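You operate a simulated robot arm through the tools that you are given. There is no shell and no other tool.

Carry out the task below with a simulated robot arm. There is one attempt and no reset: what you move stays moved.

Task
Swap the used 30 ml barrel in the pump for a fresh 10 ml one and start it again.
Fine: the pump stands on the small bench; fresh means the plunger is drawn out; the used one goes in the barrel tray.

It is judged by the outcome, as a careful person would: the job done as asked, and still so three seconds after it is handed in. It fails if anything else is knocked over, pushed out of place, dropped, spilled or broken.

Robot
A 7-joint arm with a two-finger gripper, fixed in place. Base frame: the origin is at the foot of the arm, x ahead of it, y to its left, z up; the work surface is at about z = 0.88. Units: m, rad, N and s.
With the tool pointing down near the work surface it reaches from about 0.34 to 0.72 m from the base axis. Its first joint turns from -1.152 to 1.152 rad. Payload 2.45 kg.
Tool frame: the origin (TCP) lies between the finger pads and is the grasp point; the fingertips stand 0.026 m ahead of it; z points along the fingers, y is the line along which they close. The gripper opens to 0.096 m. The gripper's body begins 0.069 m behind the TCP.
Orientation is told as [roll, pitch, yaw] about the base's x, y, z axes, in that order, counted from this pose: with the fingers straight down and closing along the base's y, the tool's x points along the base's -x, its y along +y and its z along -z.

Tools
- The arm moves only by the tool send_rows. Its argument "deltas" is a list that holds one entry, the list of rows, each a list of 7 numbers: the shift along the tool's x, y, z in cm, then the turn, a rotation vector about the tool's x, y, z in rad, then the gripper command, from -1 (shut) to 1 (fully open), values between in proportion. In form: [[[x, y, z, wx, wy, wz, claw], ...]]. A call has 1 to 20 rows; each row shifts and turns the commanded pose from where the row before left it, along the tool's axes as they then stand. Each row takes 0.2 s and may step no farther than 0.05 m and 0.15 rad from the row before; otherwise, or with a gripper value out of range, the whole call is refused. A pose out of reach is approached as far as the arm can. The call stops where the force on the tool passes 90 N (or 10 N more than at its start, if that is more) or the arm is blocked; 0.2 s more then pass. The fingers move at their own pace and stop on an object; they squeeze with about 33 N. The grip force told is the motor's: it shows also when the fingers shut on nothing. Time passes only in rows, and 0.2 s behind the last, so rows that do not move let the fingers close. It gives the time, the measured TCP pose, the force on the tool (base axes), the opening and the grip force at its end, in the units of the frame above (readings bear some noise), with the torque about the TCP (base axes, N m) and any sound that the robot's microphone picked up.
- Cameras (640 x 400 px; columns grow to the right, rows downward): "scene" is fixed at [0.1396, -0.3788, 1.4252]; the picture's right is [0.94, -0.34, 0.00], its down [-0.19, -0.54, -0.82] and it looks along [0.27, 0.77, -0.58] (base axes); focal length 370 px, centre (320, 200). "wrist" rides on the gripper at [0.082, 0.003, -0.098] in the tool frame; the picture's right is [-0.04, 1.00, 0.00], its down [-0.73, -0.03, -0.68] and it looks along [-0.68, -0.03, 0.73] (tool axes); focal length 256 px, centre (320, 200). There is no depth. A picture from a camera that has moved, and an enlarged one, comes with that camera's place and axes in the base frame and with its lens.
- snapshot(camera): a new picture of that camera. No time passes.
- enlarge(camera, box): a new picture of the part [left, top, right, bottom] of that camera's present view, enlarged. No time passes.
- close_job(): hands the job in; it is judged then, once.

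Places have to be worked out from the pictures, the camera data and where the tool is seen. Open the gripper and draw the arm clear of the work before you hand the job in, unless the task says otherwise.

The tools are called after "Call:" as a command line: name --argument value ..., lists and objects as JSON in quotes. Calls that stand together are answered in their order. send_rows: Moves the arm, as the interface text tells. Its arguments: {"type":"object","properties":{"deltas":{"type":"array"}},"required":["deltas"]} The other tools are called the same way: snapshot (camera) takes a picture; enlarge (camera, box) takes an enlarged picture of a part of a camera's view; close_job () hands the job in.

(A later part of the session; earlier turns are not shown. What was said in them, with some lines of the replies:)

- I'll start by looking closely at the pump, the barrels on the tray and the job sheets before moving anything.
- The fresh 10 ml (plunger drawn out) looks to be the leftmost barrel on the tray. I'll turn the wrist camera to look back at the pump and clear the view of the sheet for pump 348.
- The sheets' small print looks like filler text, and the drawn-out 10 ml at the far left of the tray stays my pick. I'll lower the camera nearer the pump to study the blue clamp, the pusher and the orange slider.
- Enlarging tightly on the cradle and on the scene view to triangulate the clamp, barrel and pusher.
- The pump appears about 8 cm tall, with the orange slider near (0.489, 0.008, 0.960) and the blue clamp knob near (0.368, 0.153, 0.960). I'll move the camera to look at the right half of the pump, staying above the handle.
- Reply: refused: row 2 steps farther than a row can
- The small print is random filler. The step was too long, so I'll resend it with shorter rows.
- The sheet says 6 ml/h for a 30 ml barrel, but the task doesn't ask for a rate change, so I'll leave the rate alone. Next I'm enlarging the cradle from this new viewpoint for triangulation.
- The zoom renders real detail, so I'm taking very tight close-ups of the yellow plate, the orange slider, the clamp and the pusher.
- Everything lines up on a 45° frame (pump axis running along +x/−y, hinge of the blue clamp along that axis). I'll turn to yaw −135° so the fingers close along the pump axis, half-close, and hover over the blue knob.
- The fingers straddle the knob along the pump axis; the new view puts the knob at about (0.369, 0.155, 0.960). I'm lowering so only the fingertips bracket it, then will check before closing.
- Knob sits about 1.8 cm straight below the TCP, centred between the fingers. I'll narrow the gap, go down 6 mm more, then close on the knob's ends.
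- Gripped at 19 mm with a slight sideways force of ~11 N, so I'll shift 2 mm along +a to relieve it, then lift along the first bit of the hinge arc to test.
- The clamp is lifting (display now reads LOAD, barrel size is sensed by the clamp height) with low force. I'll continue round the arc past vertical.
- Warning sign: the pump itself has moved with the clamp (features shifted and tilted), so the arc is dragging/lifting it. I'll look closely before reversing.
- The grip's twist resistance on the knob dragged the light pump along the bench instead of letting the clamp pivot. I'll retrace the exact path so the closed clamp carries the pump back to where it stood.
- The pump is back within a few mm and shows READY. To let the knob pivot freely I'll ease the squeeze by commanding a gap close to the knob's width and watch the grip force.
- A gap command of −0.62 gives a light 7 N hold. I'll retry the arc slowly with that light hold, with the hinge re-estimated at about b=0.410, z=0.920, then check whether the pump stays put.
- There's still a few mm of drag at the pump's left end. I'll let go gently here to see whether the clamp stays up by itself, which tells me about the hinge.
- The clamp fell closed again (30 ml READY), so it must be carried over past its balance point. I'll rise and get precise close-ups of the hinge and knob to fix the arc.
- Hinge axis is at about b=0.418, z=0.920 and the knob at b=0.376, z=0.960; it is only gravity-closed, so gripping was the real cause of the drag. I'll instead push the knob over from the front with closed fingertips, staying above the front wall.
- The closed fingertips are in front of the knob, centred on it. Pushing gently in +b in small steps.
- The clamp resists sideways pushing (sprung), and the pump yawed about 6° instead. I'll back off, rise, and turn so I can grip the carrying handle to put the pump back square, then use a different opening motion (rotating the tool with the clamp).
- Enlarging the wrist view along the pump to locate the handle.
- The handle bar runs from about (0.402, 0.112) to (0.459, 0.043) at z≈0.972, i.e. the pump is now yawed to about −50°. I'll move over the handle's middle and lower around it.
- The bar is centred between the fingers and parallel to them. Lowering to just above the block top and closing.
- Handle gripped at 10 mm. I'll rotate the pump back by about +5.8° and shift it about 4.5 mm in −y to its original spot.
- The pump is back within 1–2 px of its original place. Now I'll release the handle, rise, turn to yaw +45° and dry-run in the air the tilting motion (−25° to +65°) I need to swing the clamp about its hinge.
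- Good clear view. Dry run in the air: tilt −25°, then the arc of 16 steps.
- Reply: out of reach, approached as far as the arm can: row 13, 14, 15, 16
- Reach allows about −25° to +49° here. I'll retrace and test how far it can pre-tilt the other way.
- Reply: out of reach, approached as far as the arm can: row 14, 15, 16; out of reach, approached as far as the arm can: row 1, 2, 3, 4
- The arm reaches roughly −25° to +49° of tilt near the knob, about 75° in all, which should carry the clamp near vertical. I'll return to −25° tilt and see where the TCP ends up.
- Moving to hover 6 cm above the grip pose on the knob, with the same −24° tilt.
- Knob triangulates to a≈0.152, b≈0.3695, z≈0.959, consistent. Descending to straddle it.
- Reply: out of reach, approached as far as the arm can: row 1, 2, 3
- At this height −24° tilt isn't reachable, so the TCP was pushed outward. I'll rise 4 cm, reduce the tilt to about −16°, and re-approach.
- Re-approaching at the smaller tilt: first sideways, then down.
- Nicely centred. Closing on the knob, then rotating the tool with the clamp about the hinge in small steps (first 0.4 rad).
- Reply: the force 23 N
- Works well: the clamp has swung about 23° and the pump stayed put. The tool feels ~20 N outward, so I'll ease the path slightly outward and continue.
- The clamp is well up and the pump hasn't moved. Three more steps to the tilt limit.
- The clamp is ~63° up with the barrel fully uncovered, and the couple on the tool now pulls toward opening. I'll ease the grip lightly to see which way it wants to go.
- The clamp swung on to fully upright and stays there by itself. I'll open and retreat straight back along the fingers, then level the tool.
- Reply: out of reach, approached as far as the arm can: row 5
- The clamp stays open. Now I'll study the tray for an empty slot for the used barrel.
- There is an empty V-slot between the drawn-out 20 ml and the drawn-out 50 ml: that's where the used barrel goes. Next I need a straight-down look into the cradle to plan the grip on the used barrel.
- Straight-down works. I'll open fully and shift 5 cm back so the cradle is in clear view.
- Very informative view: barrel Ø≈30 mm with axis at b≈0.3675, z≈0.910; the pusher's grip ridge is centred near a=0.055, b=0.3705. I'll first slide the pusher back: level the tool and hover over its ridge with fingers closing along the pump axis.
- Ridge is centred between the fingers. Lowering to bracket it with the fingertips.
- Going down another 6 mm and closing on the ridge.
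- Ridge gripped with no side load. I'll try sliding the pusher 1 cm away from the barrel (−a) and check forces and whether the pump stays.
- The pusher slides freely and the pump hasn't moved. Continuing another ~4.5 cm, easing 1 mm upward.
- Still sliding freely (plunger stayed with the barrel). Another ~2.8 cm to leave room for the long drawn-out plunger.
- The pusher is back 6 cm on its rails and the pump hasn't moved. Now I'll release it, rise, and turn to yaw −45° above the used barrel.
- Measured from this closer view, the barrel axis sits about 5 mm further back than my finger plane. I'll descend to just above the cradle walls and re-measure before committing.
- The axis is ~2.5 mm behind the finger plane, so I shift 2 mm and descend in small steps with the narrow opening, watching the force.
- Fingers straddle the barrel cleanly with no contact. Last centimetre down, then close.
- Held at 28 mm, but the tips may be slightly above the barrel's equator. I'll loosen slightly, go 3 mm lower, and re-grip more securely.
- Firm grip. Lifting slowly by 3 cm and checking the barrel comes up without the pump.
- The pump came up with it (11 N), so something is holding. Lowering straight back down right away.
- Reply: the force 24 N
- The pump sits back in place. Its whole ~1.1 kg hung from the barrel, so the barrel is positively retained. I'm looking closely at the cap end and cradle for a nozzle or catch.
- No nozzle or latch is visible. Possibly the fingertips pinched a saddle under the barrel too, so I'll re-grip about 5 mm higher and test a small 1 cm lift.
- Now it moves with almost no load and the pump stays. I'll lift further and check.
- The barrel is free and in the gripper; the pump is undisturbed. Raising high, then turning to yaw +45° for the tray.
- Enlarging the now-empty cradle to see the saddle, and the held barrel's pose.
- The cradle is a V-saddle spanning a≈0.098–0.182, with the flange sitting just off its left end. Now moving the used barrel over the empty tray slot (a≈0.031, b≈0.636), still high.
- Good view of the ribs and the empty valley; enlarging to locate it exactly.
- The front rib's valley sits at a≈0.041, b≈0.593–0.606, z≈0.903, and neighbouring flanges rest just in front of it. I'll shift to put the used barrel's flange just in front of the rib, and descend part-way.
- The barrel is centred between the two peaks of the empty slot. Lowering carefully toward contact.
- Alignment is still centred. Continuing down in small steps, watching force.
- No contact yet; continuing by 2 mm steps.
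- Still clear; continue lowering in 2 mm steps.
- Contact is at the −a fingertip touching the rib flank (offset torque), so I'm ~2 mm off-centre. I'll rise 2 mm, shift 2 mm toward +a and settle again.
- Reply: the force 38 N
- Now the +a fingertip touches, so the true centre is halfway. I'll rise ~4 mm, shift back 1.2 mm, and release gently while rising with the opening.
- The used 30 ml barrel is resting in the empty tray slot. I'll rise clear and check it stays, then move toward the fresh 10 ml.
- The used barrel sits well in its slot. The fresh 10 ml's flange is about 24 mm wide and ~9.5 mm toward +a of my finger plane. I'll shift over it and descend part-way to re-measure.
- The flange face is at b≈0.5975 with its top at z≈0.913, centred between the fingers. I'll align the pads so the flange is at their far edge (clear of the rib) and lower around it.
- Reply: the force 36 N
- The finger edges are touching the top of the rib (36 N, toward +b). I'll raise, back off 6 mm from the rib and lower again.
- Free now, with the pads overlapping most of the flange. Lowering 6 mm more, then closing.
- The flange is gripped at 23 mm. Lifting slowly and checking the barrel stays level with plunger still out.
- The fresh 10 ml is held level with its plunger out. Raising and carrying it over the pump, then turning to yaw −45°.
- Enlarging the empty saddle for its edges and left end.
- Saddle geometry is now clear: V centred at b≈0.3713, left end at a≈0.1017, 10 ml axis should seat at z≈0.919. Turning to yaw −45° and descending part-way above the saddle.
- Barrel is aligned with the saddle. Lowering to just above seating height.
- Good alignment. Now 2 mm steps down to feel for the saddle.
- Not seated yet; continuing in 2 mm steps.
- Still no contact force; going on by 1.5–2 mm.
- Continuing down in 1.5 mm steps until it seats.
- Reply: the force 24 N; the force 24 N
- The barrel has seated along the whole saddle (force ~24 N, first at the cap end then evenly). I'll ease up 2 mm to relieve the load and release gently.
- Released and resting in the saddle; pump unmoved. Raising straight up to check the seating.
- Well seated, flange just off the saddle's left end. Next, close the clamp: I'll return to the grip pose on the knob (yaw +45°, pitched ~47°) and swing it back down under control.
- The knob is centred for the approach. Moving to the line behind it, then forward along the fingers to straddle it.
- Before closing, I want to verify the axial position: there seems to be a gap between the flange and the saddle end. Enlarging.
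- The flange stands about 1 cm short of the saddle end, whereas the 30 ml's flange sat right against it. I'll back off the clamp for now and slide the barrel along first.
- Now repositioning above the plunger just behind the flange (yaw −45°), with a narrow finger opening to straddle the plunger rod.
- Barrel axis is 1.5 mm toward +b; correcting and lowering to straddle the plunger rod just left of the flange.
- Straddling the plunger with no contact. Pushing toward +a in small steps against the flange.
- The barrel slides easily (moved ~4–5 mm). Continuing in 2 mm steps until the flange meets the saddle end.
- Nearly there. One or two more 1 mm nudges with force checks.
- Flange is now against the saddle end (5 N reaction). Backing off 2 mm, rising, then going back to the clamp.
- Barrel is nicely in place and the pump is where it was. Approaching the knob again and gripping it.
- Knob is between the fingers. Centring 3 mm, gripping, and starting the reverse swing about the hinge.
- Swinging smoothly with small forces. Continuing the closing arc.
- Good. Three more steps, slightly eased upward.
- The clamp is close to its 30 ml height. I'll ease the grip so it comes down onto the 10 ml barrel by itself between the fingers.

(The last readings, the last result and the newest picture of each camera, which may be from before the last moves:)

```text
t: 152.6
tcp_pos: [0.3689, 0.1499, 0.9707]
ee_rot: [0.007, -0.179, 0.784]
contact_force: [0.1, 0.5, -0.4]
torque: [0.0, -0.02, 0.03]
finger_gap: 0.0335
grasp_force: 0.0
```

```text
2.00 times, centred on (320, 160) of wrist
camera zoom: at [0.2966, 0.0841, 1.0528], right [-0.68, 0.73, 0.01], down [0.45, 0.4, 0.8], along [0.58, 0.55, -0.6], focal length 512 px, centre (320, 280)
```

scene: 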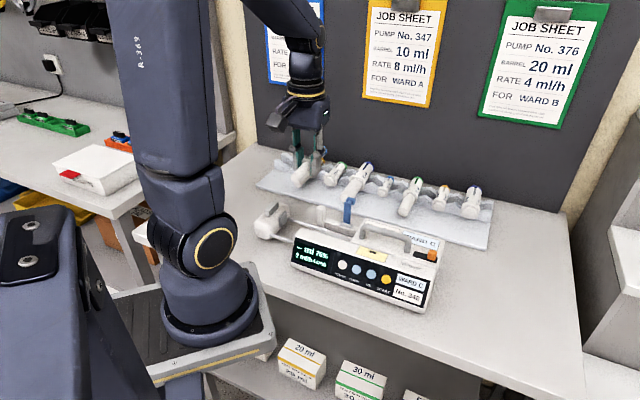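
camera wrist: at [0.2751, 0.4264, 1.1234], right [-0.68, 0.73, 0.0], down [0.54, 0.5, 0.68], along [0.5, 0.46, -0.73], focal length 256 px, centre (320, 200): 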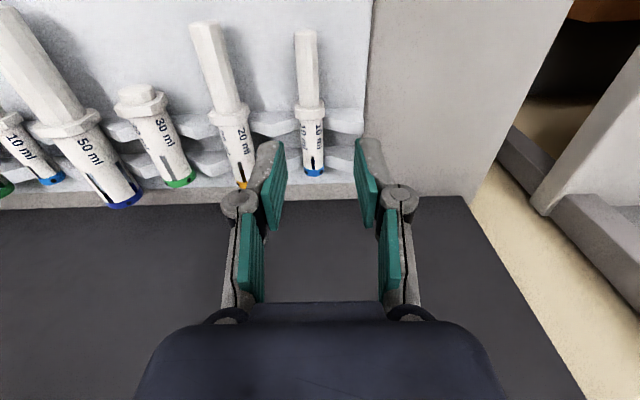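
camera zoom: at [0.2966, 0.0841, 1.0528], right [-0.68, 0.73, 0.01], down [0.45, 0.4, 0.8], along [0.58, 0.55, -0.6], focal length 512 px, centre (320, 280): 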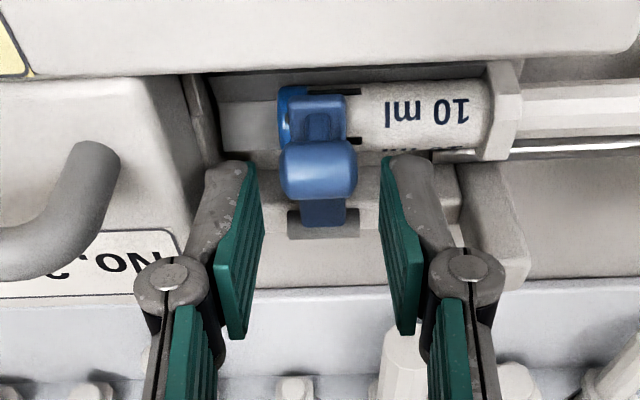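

The display reads "10 ml … LOAD": clamp is seated on the fresh barrel. Retreating upward, then going to the pusher's ridge to bring it up to the plunger.

Call:
send_rows --deltas '[[[0, 0, -2, 0, 0, 0, -0.2], [0, 0, -3, 0, 0, 0, -0.2], [0, 0, -3, 0, 0.09, 0, -0.2], [0, 0, -1, 0, 0.09, 0, -0.2], [0, 4, 0, 0, 0, 0, -0.3], [0, 4, 0, 0, 0, 0, -0.3], [0, 4, 0, 0, 0, 0, -0.3], [0, 3.5, 0, 0, 0, 0, -0.3], [0, 0, 0, 0, 0, 0, -0.3]]]'

Call:
enlarge --camera "wrist" --box '[200, 40, 440, 240]'

Call:
enlarge --camera "scene" --box '[260, 180, 440, 312]'

```text
t: 154.6
tcp_pos: [0.2483, 0.2505, 1.0586]
ee_rot: [0.005, 0.002, 0.785]
contact_force: [1.1, 0.6, -0.4]
torque: [0.01, 0.0, 0.0]
finger_gap: 0.0336
grasp_force: 0.1
```

```text
2.00 times, centred on (320, 140) of wrist
camera zoom: at [0.188, 0.1941, 1.1581], right [-0.68, 0.73, 0.0], down [0.54, 0.5, 0.68], along [0.5, 0.46, -0.73], focal length 512 px, centre (320, 320)
```

zoom: 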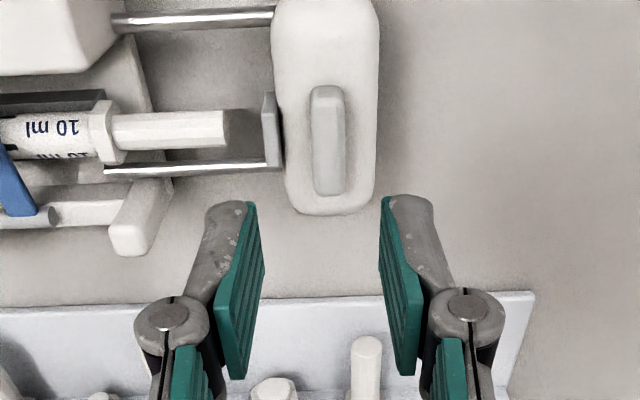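

```text
3.03 times, centred on (350, 246) of scene
camera zoom: at [0.1396, -0.3788, 1.4252], right [0.94, -0.34, 0.0], down [-0.19, -0.54, -0.82], along [0.27, 0.77, -0.58], focal length 1121 px, centre (229, 61)
```

zoom: 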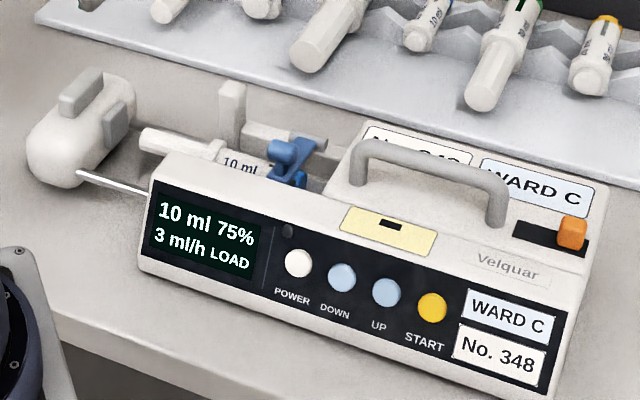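

Aligning over the ridge (need ~1.9 cm in +b and 3.5 mm in −a) and lowering to grip it.

Call:
send_rows --deltas '[[[-1.85, 0.36, 2, 0, 0, 0, -0.3], [0, 0, 2.5, 0, 0, 0, -0.3], [0, 0, 2.5, 0, 0, 0, -0.3], [0, 0, 2.4, 0, 0, 0, -0.3], [0, 0, 0, 0, 0, 0, -0.3]]]'

Call:
enlarge --camera "wrist" --box '[220, 80, 420, 280]'

Call:
enlarge --camera "scene" --box '[255, 180, 345, 250]'

```text
t: 155.8
tcp_pos: [0.2588, 0.2661, 0.966]
ee_rot: [0.004, -0.001, 0.784]
contact_force: [-0.3, 0.1, 0.0]
torque: [-0.01, -0.01, 0.03]
finger_gap: 0.0335
grasp_force: 0.0
```

```text
2.00 times, centred on (320, 180) of wrist
camera zoom: at [0.1982, 0.21, 1.0638], right [-0.68, 0.73, 0.0], down [0.54, 0.5, 0.68], along [0.5, 0.46, -0.73], focal length 512 px, centre (320, 240)
```

zoom: 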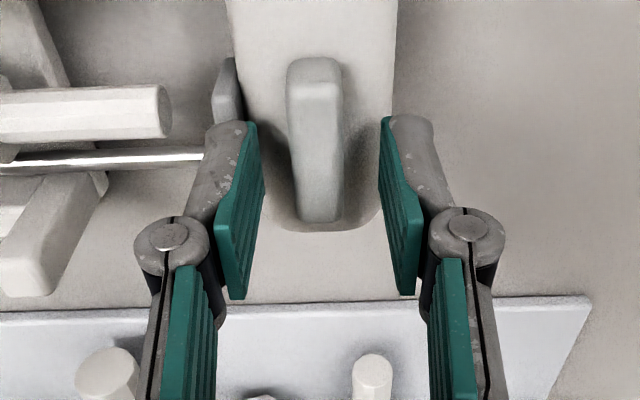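

```text
5.71 times, centred on (300, 215) of scene
camera zoom: at [0.1396, -0.3788, 1.4252], right [0.94, -0.34, 0.0], down [-0.19, -0.54, -0.82], along [0.27, 0.77, -0.58], focal length 2113 px, centre (434, 114)
```

zoom: 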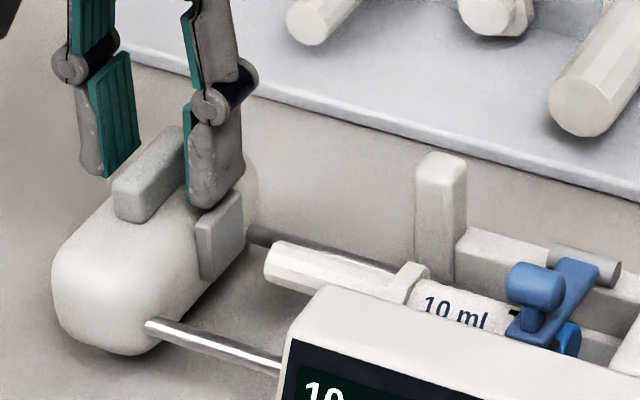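

Closing on the ridge and sliding the pusher 1.2 cm toward the plunger, then checking the remaining gap.

Call:
send_rows --deltas '[[[0, 0, 0, 0, 0, 0, -0.6], [0, 0, 0, 0, 0, 0, -1], [0, 0, 0, 0, 0, 0, -1], [0, -0.3, 0, 0, 0, 0, -1], [0, -0.3, 0, 0, 0, 0, -1], [0, -0.3, 0, 0, 0, 0, -1], [0, -0.3, 0, 0, 0, 0, -1], [0, 0, 0, 0, 0, 0, -1]]]'

Call:
enlarge --camera "scene" --box '[260, 180, 440, 312]'

Call:
enlarge --camera "wrist" --box '[180, 80, 380, 280]'

```text
t: 157.6
tcp_pos: [0.267, 0.2563, 0.9669]
ee_rot: [0.006, 0.0, 0.786]
contact_force: [1.3, 0.6, -0.3]
torque: [-0.01, 0.06, 0.19]
finger_gap: 0.0135
grasp_force: 33.1
```

```text
3.03 times, centred on (350, 246) of scene
camera zoom: at [0.1396, -0.3788, 1.4252], right [0.94, -0.34, 0.0], down [-0.19, -0.54, -0.82], along [0.27, 0.77, -0.58], focal length 1121 px, centre (229, 61)
```

zoom: 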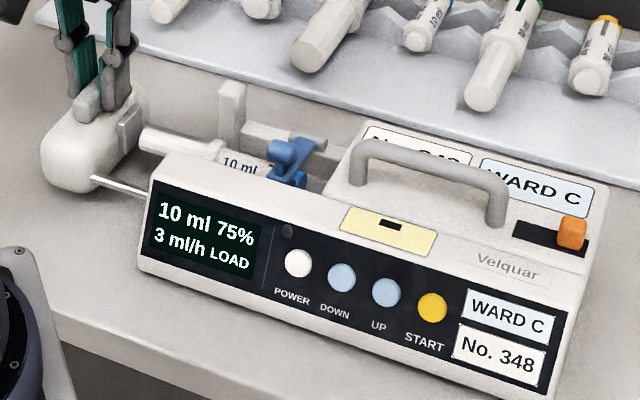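

```text
2.00 times, centred on (280, 180) of wrist
camera zoom: at [0.2069, 0.2011, 1.064], right [-0.68, 0.73, 0.0], down [0.54, 0.5, 0.68], along [0.5, 0.46, -0.73], focal length 512 px, centre (400, 240)
```

zoom: 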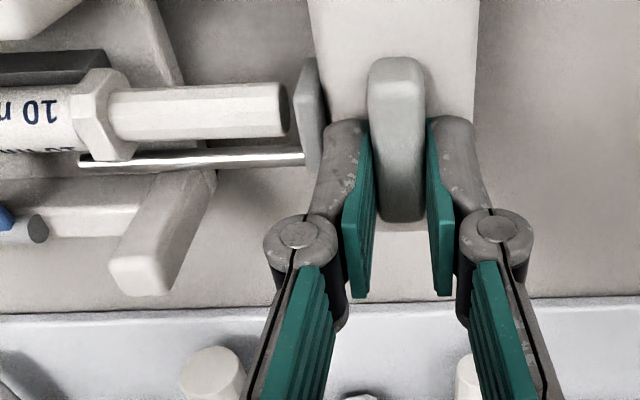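

Only ~3–4 mm left. Moving in 1 mm steps and watching force and display.

Call:
send_rows --deltas '[[[0, -0.15, 0, 0, 0, 0, -1], [0, -0.1, 0, 0, 0, 0, -1], [0, 0, 0, 0, 0, 0, -1]]]'

Call:
enlarge --camera "scene" --box '[270, 200, 370, 270]'

Call:
enlarge --camera "wrist" --box '[240, 100, 340, 190]'

```text
t: 158.4
tcp_pos: [0.2697, 0.2542, 0.9658]
ee_rot: [0.005, 0.0, 0.786]
contact_force: [0.7, 0.3, -0.7]
torque: [-0.03, -0.02, 0.15]
finger_gap: 0.0134
grasp_force: 32.6
```

```text
5.71 times, centred on (320, 235) of scene
camera zoom: at [0.1396, -0.3788, 1.4252], right [0.94, -0.34, 0.0], down [-0.19, -0.54, -0.82], along [0.27, 0.77, -0.58], focal length 2113 px, centre (320, 0)
```

zoom: 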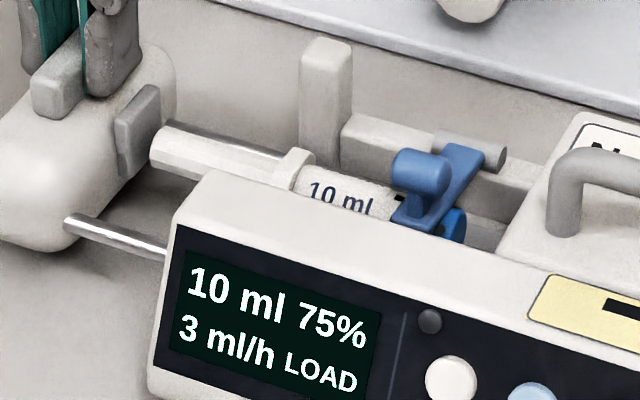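

```text
4.44 times, centred on (290, 145) of wrist
camera zoom: at [0.2086, 0.1994, 1.0641], right [-0.68, 0.73, 0.0], down [0.54, 0.5, 0.68], along [0.5, 0.46, -0.73], focal length 1138 px, centre (453, 444)
```

zoom: 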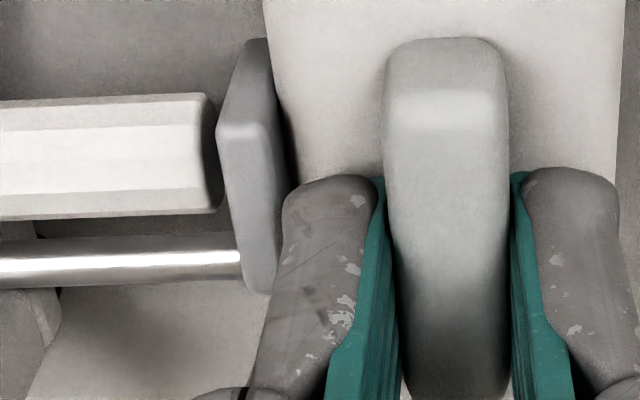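

Almost touching. Another 1 mm at a time.

Call:
send_rows --deltas '[[[0, -0.1, 0, 0, 0, 0, -1], [0, 0, 0, 0, 0, 0, -1]]]'

Call:
enlarge --camera "scene" --box '[270, 200, 370, 270]'

Call:
send_rows --deltas '[[[0, -0.1, 0, 0, 0, 0, -1], [0, 0, 0, 0, 0, 0, -1]]]'

Call:
enlarge --camera "scene" --box '[270, 200, 370, 270]'

```text
t: 159.0
tcp_pos: [0.2707, 0.2532, 0.9658]
ee_rot: [0.006, 0.0, 0.785]
contact_force: [0.7, 0.3, -0.2]
torque: [-0.01, -0.06, 0.11]
finger_gap: 0.0135
grasp_force: 33.4
```

```text
5.71 times, centred on (320, 235) of scene
camera zoom: at [0.1396, -0.3788, 1.4252], right [0.94, -0.34, 0.0], down [-0.19, -0.54, -0.82], along [0.27, 0.77, -0.58], focal length 2113 px, centre (320, 0)
```

zoom: 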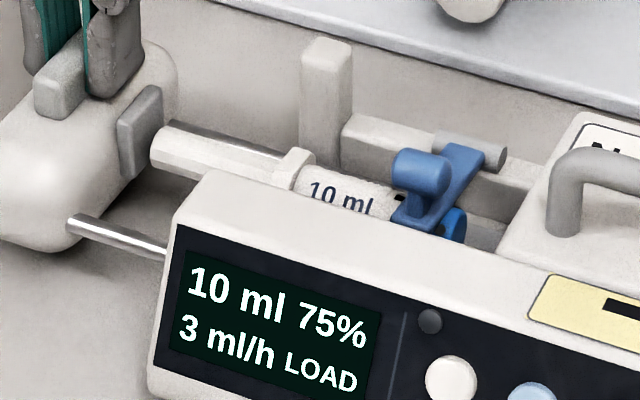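

```text
t: 159.6
tcp_pos: [0.2711, 0.2526, 0.9656]
ee_rot: [0.006, -0.001, 0.785]
contact_force: [-0.2, 1.1, 1.0]
torque: [-0.02, -0.02, 0.14]
finger_gap: 0.0133
grasp_force: 33.2
```

```text
5.71 times, centred on (320, 235) of scene
camera zoom: at [0.1396, -0.3788, 1.4252], right [0.94, -0.34, 0.0], down [-0.19, -0.54, -0.82], along [0.27, 0.77, -0.58], focal length 2113 px, centre (320, 0)
```

zoom: 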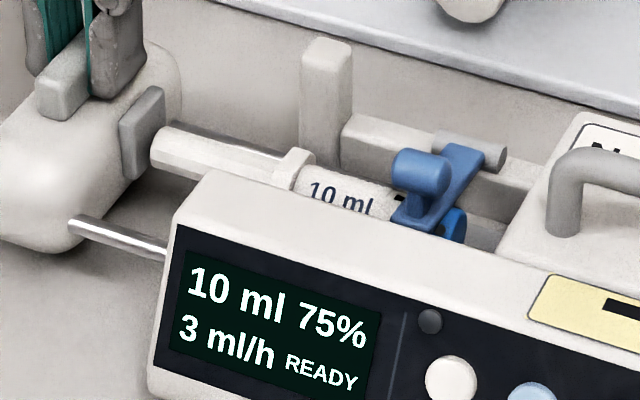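

READY. Releasing the pusher gently and rising, then checking the display is still READY.

Call:
send_rows --deltas '[[[0, 0, 0, 0, 0, 0, -0.65], [0, 0, 0, 0, 0, 0, -0.5], [0, 0, 0, 0, 0, 0, -0.3], [0, 0, -2, 0, 0, 0, -0.3], [0, 0, -4, 0, 0, 0, -0.3], [0, 0, -4, 0, 0, 0, -0.3], [0, 0, 0, 0, 0, 0, -0.3]]]'

Call:
enlarge --camera "scene" --box '[270, 200, 450, 320]'

Call:
snapshot --camera "scene"

```text
t: 161.2
tcp_pos: [0.2707, 0.2525, 1.0658]
ee_rot: [0.007, 0.0, 0.785]
contact_force: [0.1, -0.1, -0.5]
torque: [0.02, 0.0, -0.01]
finger_gap: 0.0336
grasp_force: 0.1
```

```text
3.33 times, centred on (360, 260) of scene
camera zoom: at [0.1396, -0.3788, 1.4252], right [0.94, -0.34, 0.0], down [-0.19, -0.54, -0.82], along [0.27, 0.77, -0.58], focal length 1233 px, centre (187, 0)
```

zoom: 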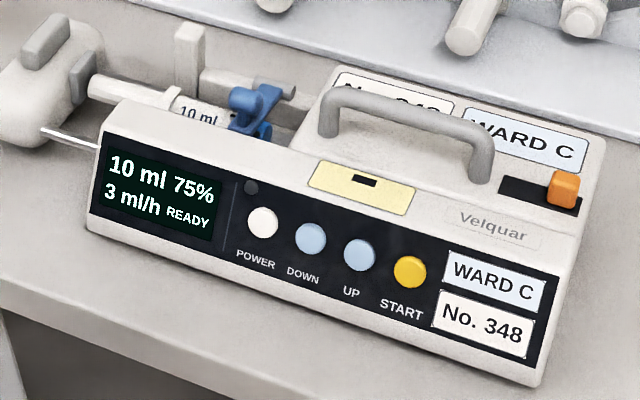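

```text
taken
```

scene: 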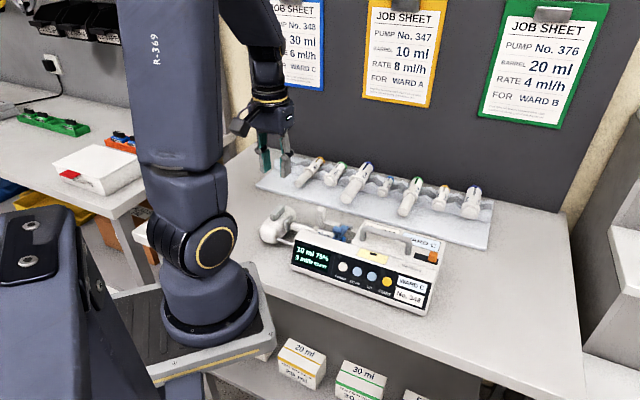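

Still READY, pump within ~2–3 mm of its original place. Moving with closed fingers to in front of the START button (about a=0.277, b=0.294, z=0.922).

Call:
send_rows --deltas '[[[1.55, -3.77, 0, 0, 0, 0, -1], [1.55, -3.77, 0, 0, 0, 0, -1], [1.55, -3.77, 0, 0, 0, 0, -1], [1.55, -3.77, 0, 0, 0, 0, -1], [1.55, -3.77, 0, 0, 0, 0, -1], [1.55, -3.77, 0, 0, 0, 0, -1], [1.5, -3.77, 0, 0, 0, 0, -1], [0.6, 0, 3, 0, 0, 0, -1], [0, 0, 3, 0, 0, 0, -1], [0, 0, 0, 0, 0, 0, -1]]]'

Call:
enlarge --camera "scene" --box '[330, 200, 450, 320]'

Call:
snapshot --camera "wrist"

```text
t: 163.4
tcp_pos: [0.3755, -0.0138, 1.0057]
ee_rot: [0.004, 0.0, 0.785]
contact_force: [-0.4, 0.6, -0.1]
torque: [-0.02, -0.02, 0.02]
finger_gap: 0.0002
grasp_force: 28.8
```

```text
3.33 times, centred on (390, 260) of scene
camera zoom: at [0.1396, -0.3788, 1.4252], right [0.94, -0.34, 0.0], down [-0.19, -0.54, -0.82], along [0.27, 0.77, -0.58], focal length 1233 px, centre (87, 0)
```

zoom: 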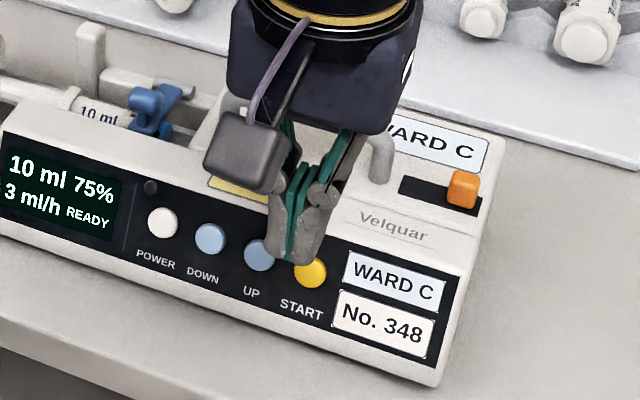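

```text
taken
camera wrist: at [0.3154, -0.0693, 1.1032], right [-0.68, 0.73, 0.0], down [0.54, 0.5, 0.68], along [0.5, 0.46, -0.73], focal length 256 px, centre (320, 200)
```

wrist: 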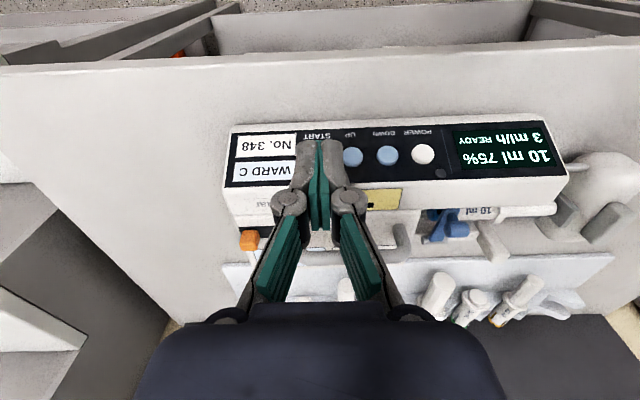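

Fingertips line up with START within ~2 mm. Shifting 2 mm, lowering to button height in front of the panel.

Call:
send_rows --deltas '[[[0, -0.2, 2, 0, 0, 0, -1], [0, 0, 2.6, 0, 0, 0, -1], [0, 0, 0, 0, 0, 0, -1]]]'

Call:
enlarge --camera "scene" --box '[330, 200, 450, 320]'

Call:
enlarge --camera "wrist" --box '[220, 80, 440, 220]'

```text
t: 164.2
tcp_pos: [0.3781, -0.0156, 0.9592]
ee_rot: [0.005, 0.0, 0.785]
contact_force: [-0.5, -0.3, -0.6]
torque: [-0.02, 0.01, 0.0]
finger_gap: 0.0
grasp_force: 28.8
```

```text
3.33 times, centred on (390, 260) of scene
camera zoom: at [0.1396, -0.3788, 1.4252], right [0.94, -0.34, 0.0], down [-0.19, -0.54, -0.82], along [0.27, 0.77, -0.58], focal length 1233 px, centre (87, 0)
```

zoom: 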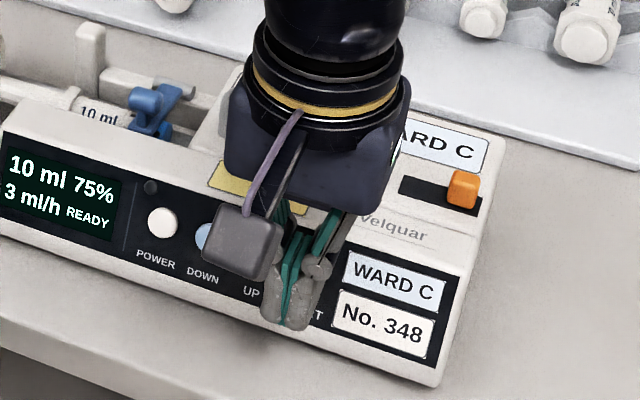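

```text
2.86 times, centred on (330, 150) of wrist
camera zoom: at [0.317, -0.0706, 1.0571], right [-0.68, 0.73, 0.0], down [0.54, 0.5, 0.68], along [0.5, 0.46, -0.73], focal length 731 px, centre (291, 343)
```

zoom: 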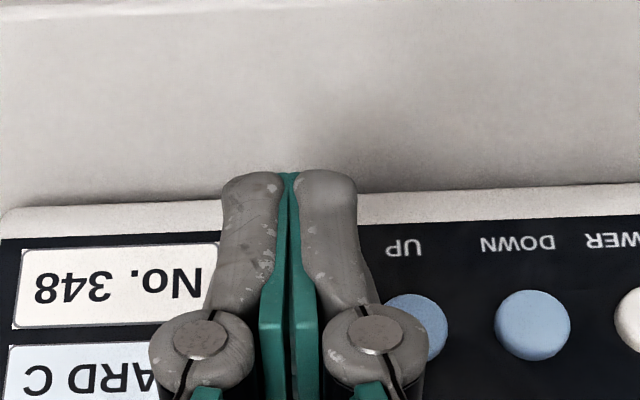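

Lined up over START. Advancing along the button's normal (into the panel and slightly down), quickly at first and then in 2 mm steps.

Call:
send_rows --deltas '[[[-0.9, 0, 0.38, 0, 0, 0, -1], [-0.75, 0, 0.32, 0, 0, 0, -1], [0, 0, 0, 0, 0, 0, -1]]]'

Call:
enlarge --camera "scene" --box '[285, 210, 445, 310]'

Call:
enlarge --camera "wrist" --box '[220, 80, 440, 220]'

```text
t: 165.0
tcp_pos: [0.3903, -0.003, 0.9514]
ee_rot: [0.005, 0.0, 0.787]
contact_force: [-0.7, -0.5, -0.6]
torque: [-0.02, -0.04, -0.01]
finger_gap: 0.0
grasp_force: 28.7
```

```text
4.00 times, centred on (365, 260) of scene
camera zoom: at [0.1396, -0.3788, 1.4252], right [0.94, -0.34, 0.0], down [-0.19, -0.54, -0.82], along [0.27, 0.77, -0.58], focal length 1479 px, centre (140, -40)
```

zoom: 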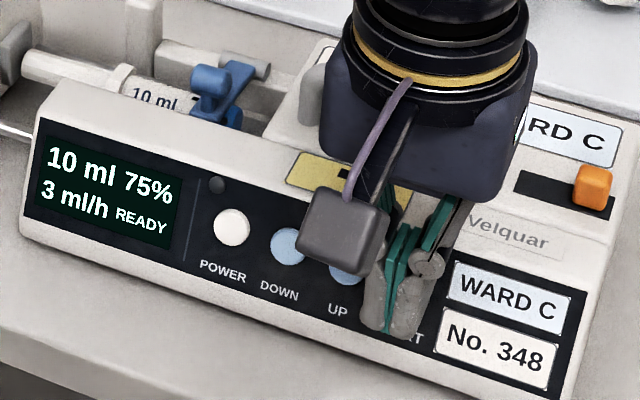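

```text
2.86 times, centred on (330, 150) of wrist
camera zoom: at [0.3292, -0.0585, 1.05], right [-0.68, 0.73, 0.0], down [0.54, 0.5, 0.68], along [0.5, 0.46, -0.73], focal length 731 px, centre (291, 343)
```

zoom: 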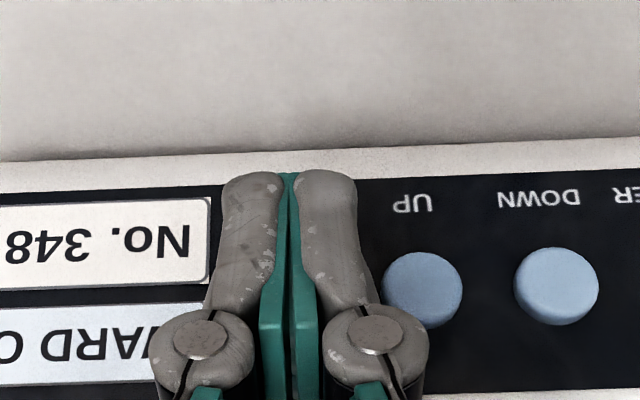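

Close to contact now; 2 mm steps with force and display checks.

Call:
send_rows --deltas '[[[-0.2, 0, 0.08, 0, 0, 0, -1], [-0.2, 0, 0.08, 0, 0, 0, -1], [0, 0, 0, 0, 0, 0, -1]]]'

Call:
send_rows --deltas '[[[-0.2, 0, 0.08, 0, 0, 0, -1], [0, 0, 0, 0, 0, 0, -1]]]'

Call:
enlarge --camera "scene" --box '[285, 210, 445, 310]'

```text
t: 165.8
tcp_pos: [0.392, -0.0007, 0.9493]
ee_rot: [0.006, 0.0, 0.785]
contact_force: [-4.8, -4.5, 4.2]
torque: [-0.1, 0.04, -0.01]
finger_gap: 0.0061
grasp_force: 28.4
heard: click
```

```text
t: 166.4
tcp_pos: [0.3942, 0.0007, 0.949]
ee_rot: [0.004, 0.0, 0.785]
contact_force: [-3.4, -4.6, 3.7]
torque: [-0.07, 0.04, -0.01]
finger_gap: 0.0061
grasp_force: 28.0
```

```text
4.00 times, centred on (365, 260) of scene
camera zoom: at [0.1394, -0.3789, 1.4252], right [0.94, -0.34, 0.0], down [-0.19, -0.54, -0.82], along [0.27, 0.77, -0.58], focal length 1479 px, centre (140, -40)
```

zoom: 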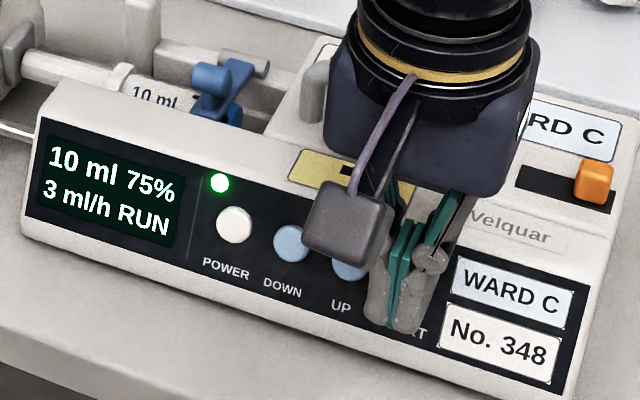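

Click heard, display shows "10 ml 3 ml/h RUN" with green light. Backing straight off the button, then up and away.

Call:
send_rows --deltas '[[[0.5, 0, -0.2, 0, 0, 0, -1], [1, 0, -0.4, 0, 0, 0, -1], [1.2, 0, -0.5, 0, 0, 0, -1], [0, 0, -3, 0, 0, 0, -1], [0, 0, -4, 0, 0, 0, -1], [0, 0, -4, 0, 0, 0, -1], [0, 0, 0, 0, 0, 0, -1]]]'

Call:
enlarge --camera "scene" --box '[270, 200, 450, 312]'

Call:
snapshot --camera "scene"

```text
t: 168.0
tcp_pos: [0.3761, -0.0175, 1.0695]
ee_rot: [0.005, 0.001, 0.786]
contact_force: [0.1, -0.1, -0.1]
torque: [0.02, 0.02, 0.02]
finger_gap: 0.0001
grasp_force: 28.7
```

```text
3.56 times, centred on (360, 256) of scene
camera zoom: at [0.1396, -0.3788, 1.4252], right [0.94, -0.34, 0.0], down [-0.19, -0.54, -0.82], along [0.27, 0.77, -0.58], focal length 1315 px, centre (178, 1)
```

zoom: 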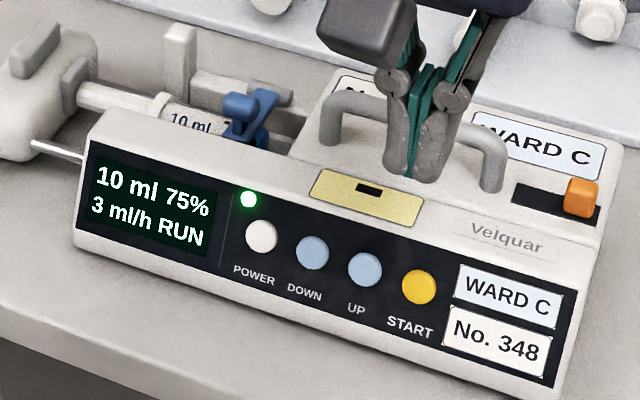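

```text
taken
```

scene: 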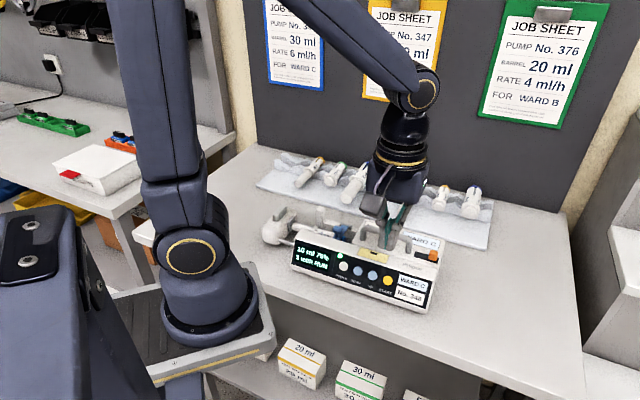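

Running, with the pump within ~1 mm of its original position. Raising clear, opening the gripper, and moving back from the work.

Call:
send_rows --deltas '[[[0, 0, -4, 0, 0, 0, -1], [0, 0, -4, 0, 0, 0, 0], [0, 0, -4, 0, 0, 0, 1], [0, 0, -2, 0, 0, 0, 1], [0, -3, 0, 0, 0, 0, 1], [0, -3, 0, 0, 0, 0, 1], [0, -3, 0, 0, 0, 0, 1], [0, 0, 0, 0, 0, 0, 1], [0, 0, 0, 0, 0, 0, 1], [0, 0, 0, 0, 0, 0, 1], [0, 0, 0, 0, 0, 0, 1], [0, 0, 0, 0, 0, 0, 1]]]'

Call:
snapshot --camera "scene"

Call:
enlarge --camera "scene" --box '[270, 200, 450, 312]'

Call:
enlarge --camera "scene" --box '[250, 140, 500, 250]'

```text
t: 170.6
tcp_pos: [0.439, -0.0819, 1.2099]
ee_rot: [0.005, -0.001, 0.785]
contact_force: [0.4, 0.4, 0.2]
torque: [-0.03, 0.0, -0.03]
finger_gap: 0.096
grasp_force: 0.0
```

```text
taken
```

scene: 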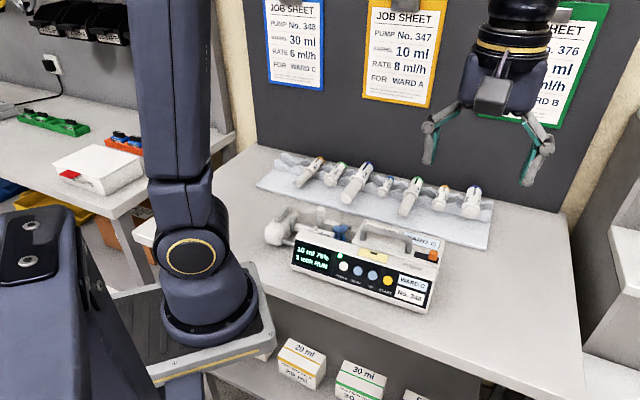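

```text
3.56 times, centred on (360, 256) of scene
camera zoom: at [0.1396, -0.3788, 1.4252], right [0.94, -0.34, 0.0], down [-0.19, -0.54, -0.82], along [0.27, 0.77, -0.58], focal length 1315 px, centre (178, 1)
```

zoom: 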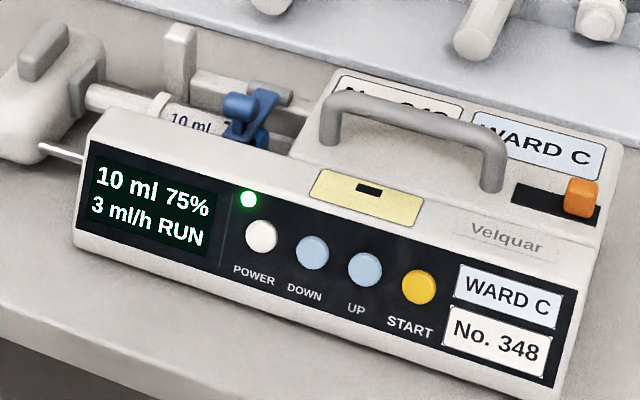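

```text
2.56 times, centred on (375, 195) of scene
camera zoom: at [0.1396, -0.3788, 1.4252], right [0.94, -0.34, 0.0], down [-0.19, -0.54, -0.82], along [0.27, 0.77, -0.58], focal length 947 px, centre (179, 213)
```

zoom: 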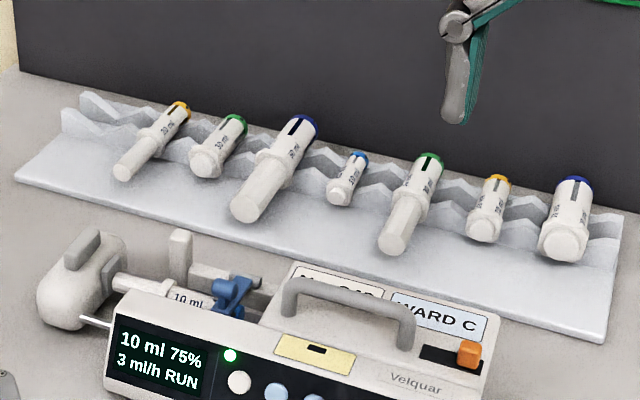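

Final check: the pump shows "10 ml, 3 ml/h RUN" with a steady green light. The used 30 ml is in a tray slot, the other barrels and the tray are where they were, and the arm is clear with the gripper open. Handing in.

Call:
close_job

```text
The job is handed in.
```

The pump is running on the fresh 10 ml barrel, and the used 30 ml barrel is in the empty slot of the barrel tray. At the last check the display read "10 ml, 3 ml/h RUN" with the green light on.

- **Rate:** I left it at 3 ml/h, since you didn't ask for a change. The job sheet for pump 348 says 6 ml/h with a 30 ml barrel, so check which rate is wanted.
- **Pump position:** it slid and tilted a few times while I was opening the clamp, and it was lifted about 3 cm once while I was freeing the old barrel. I put it back each time, and it now stands within about 1–2 mm of where it started.
- **Tray:** the other barrels and the tray look unchanged.

The gripper is open and the arm is clear of the bench.
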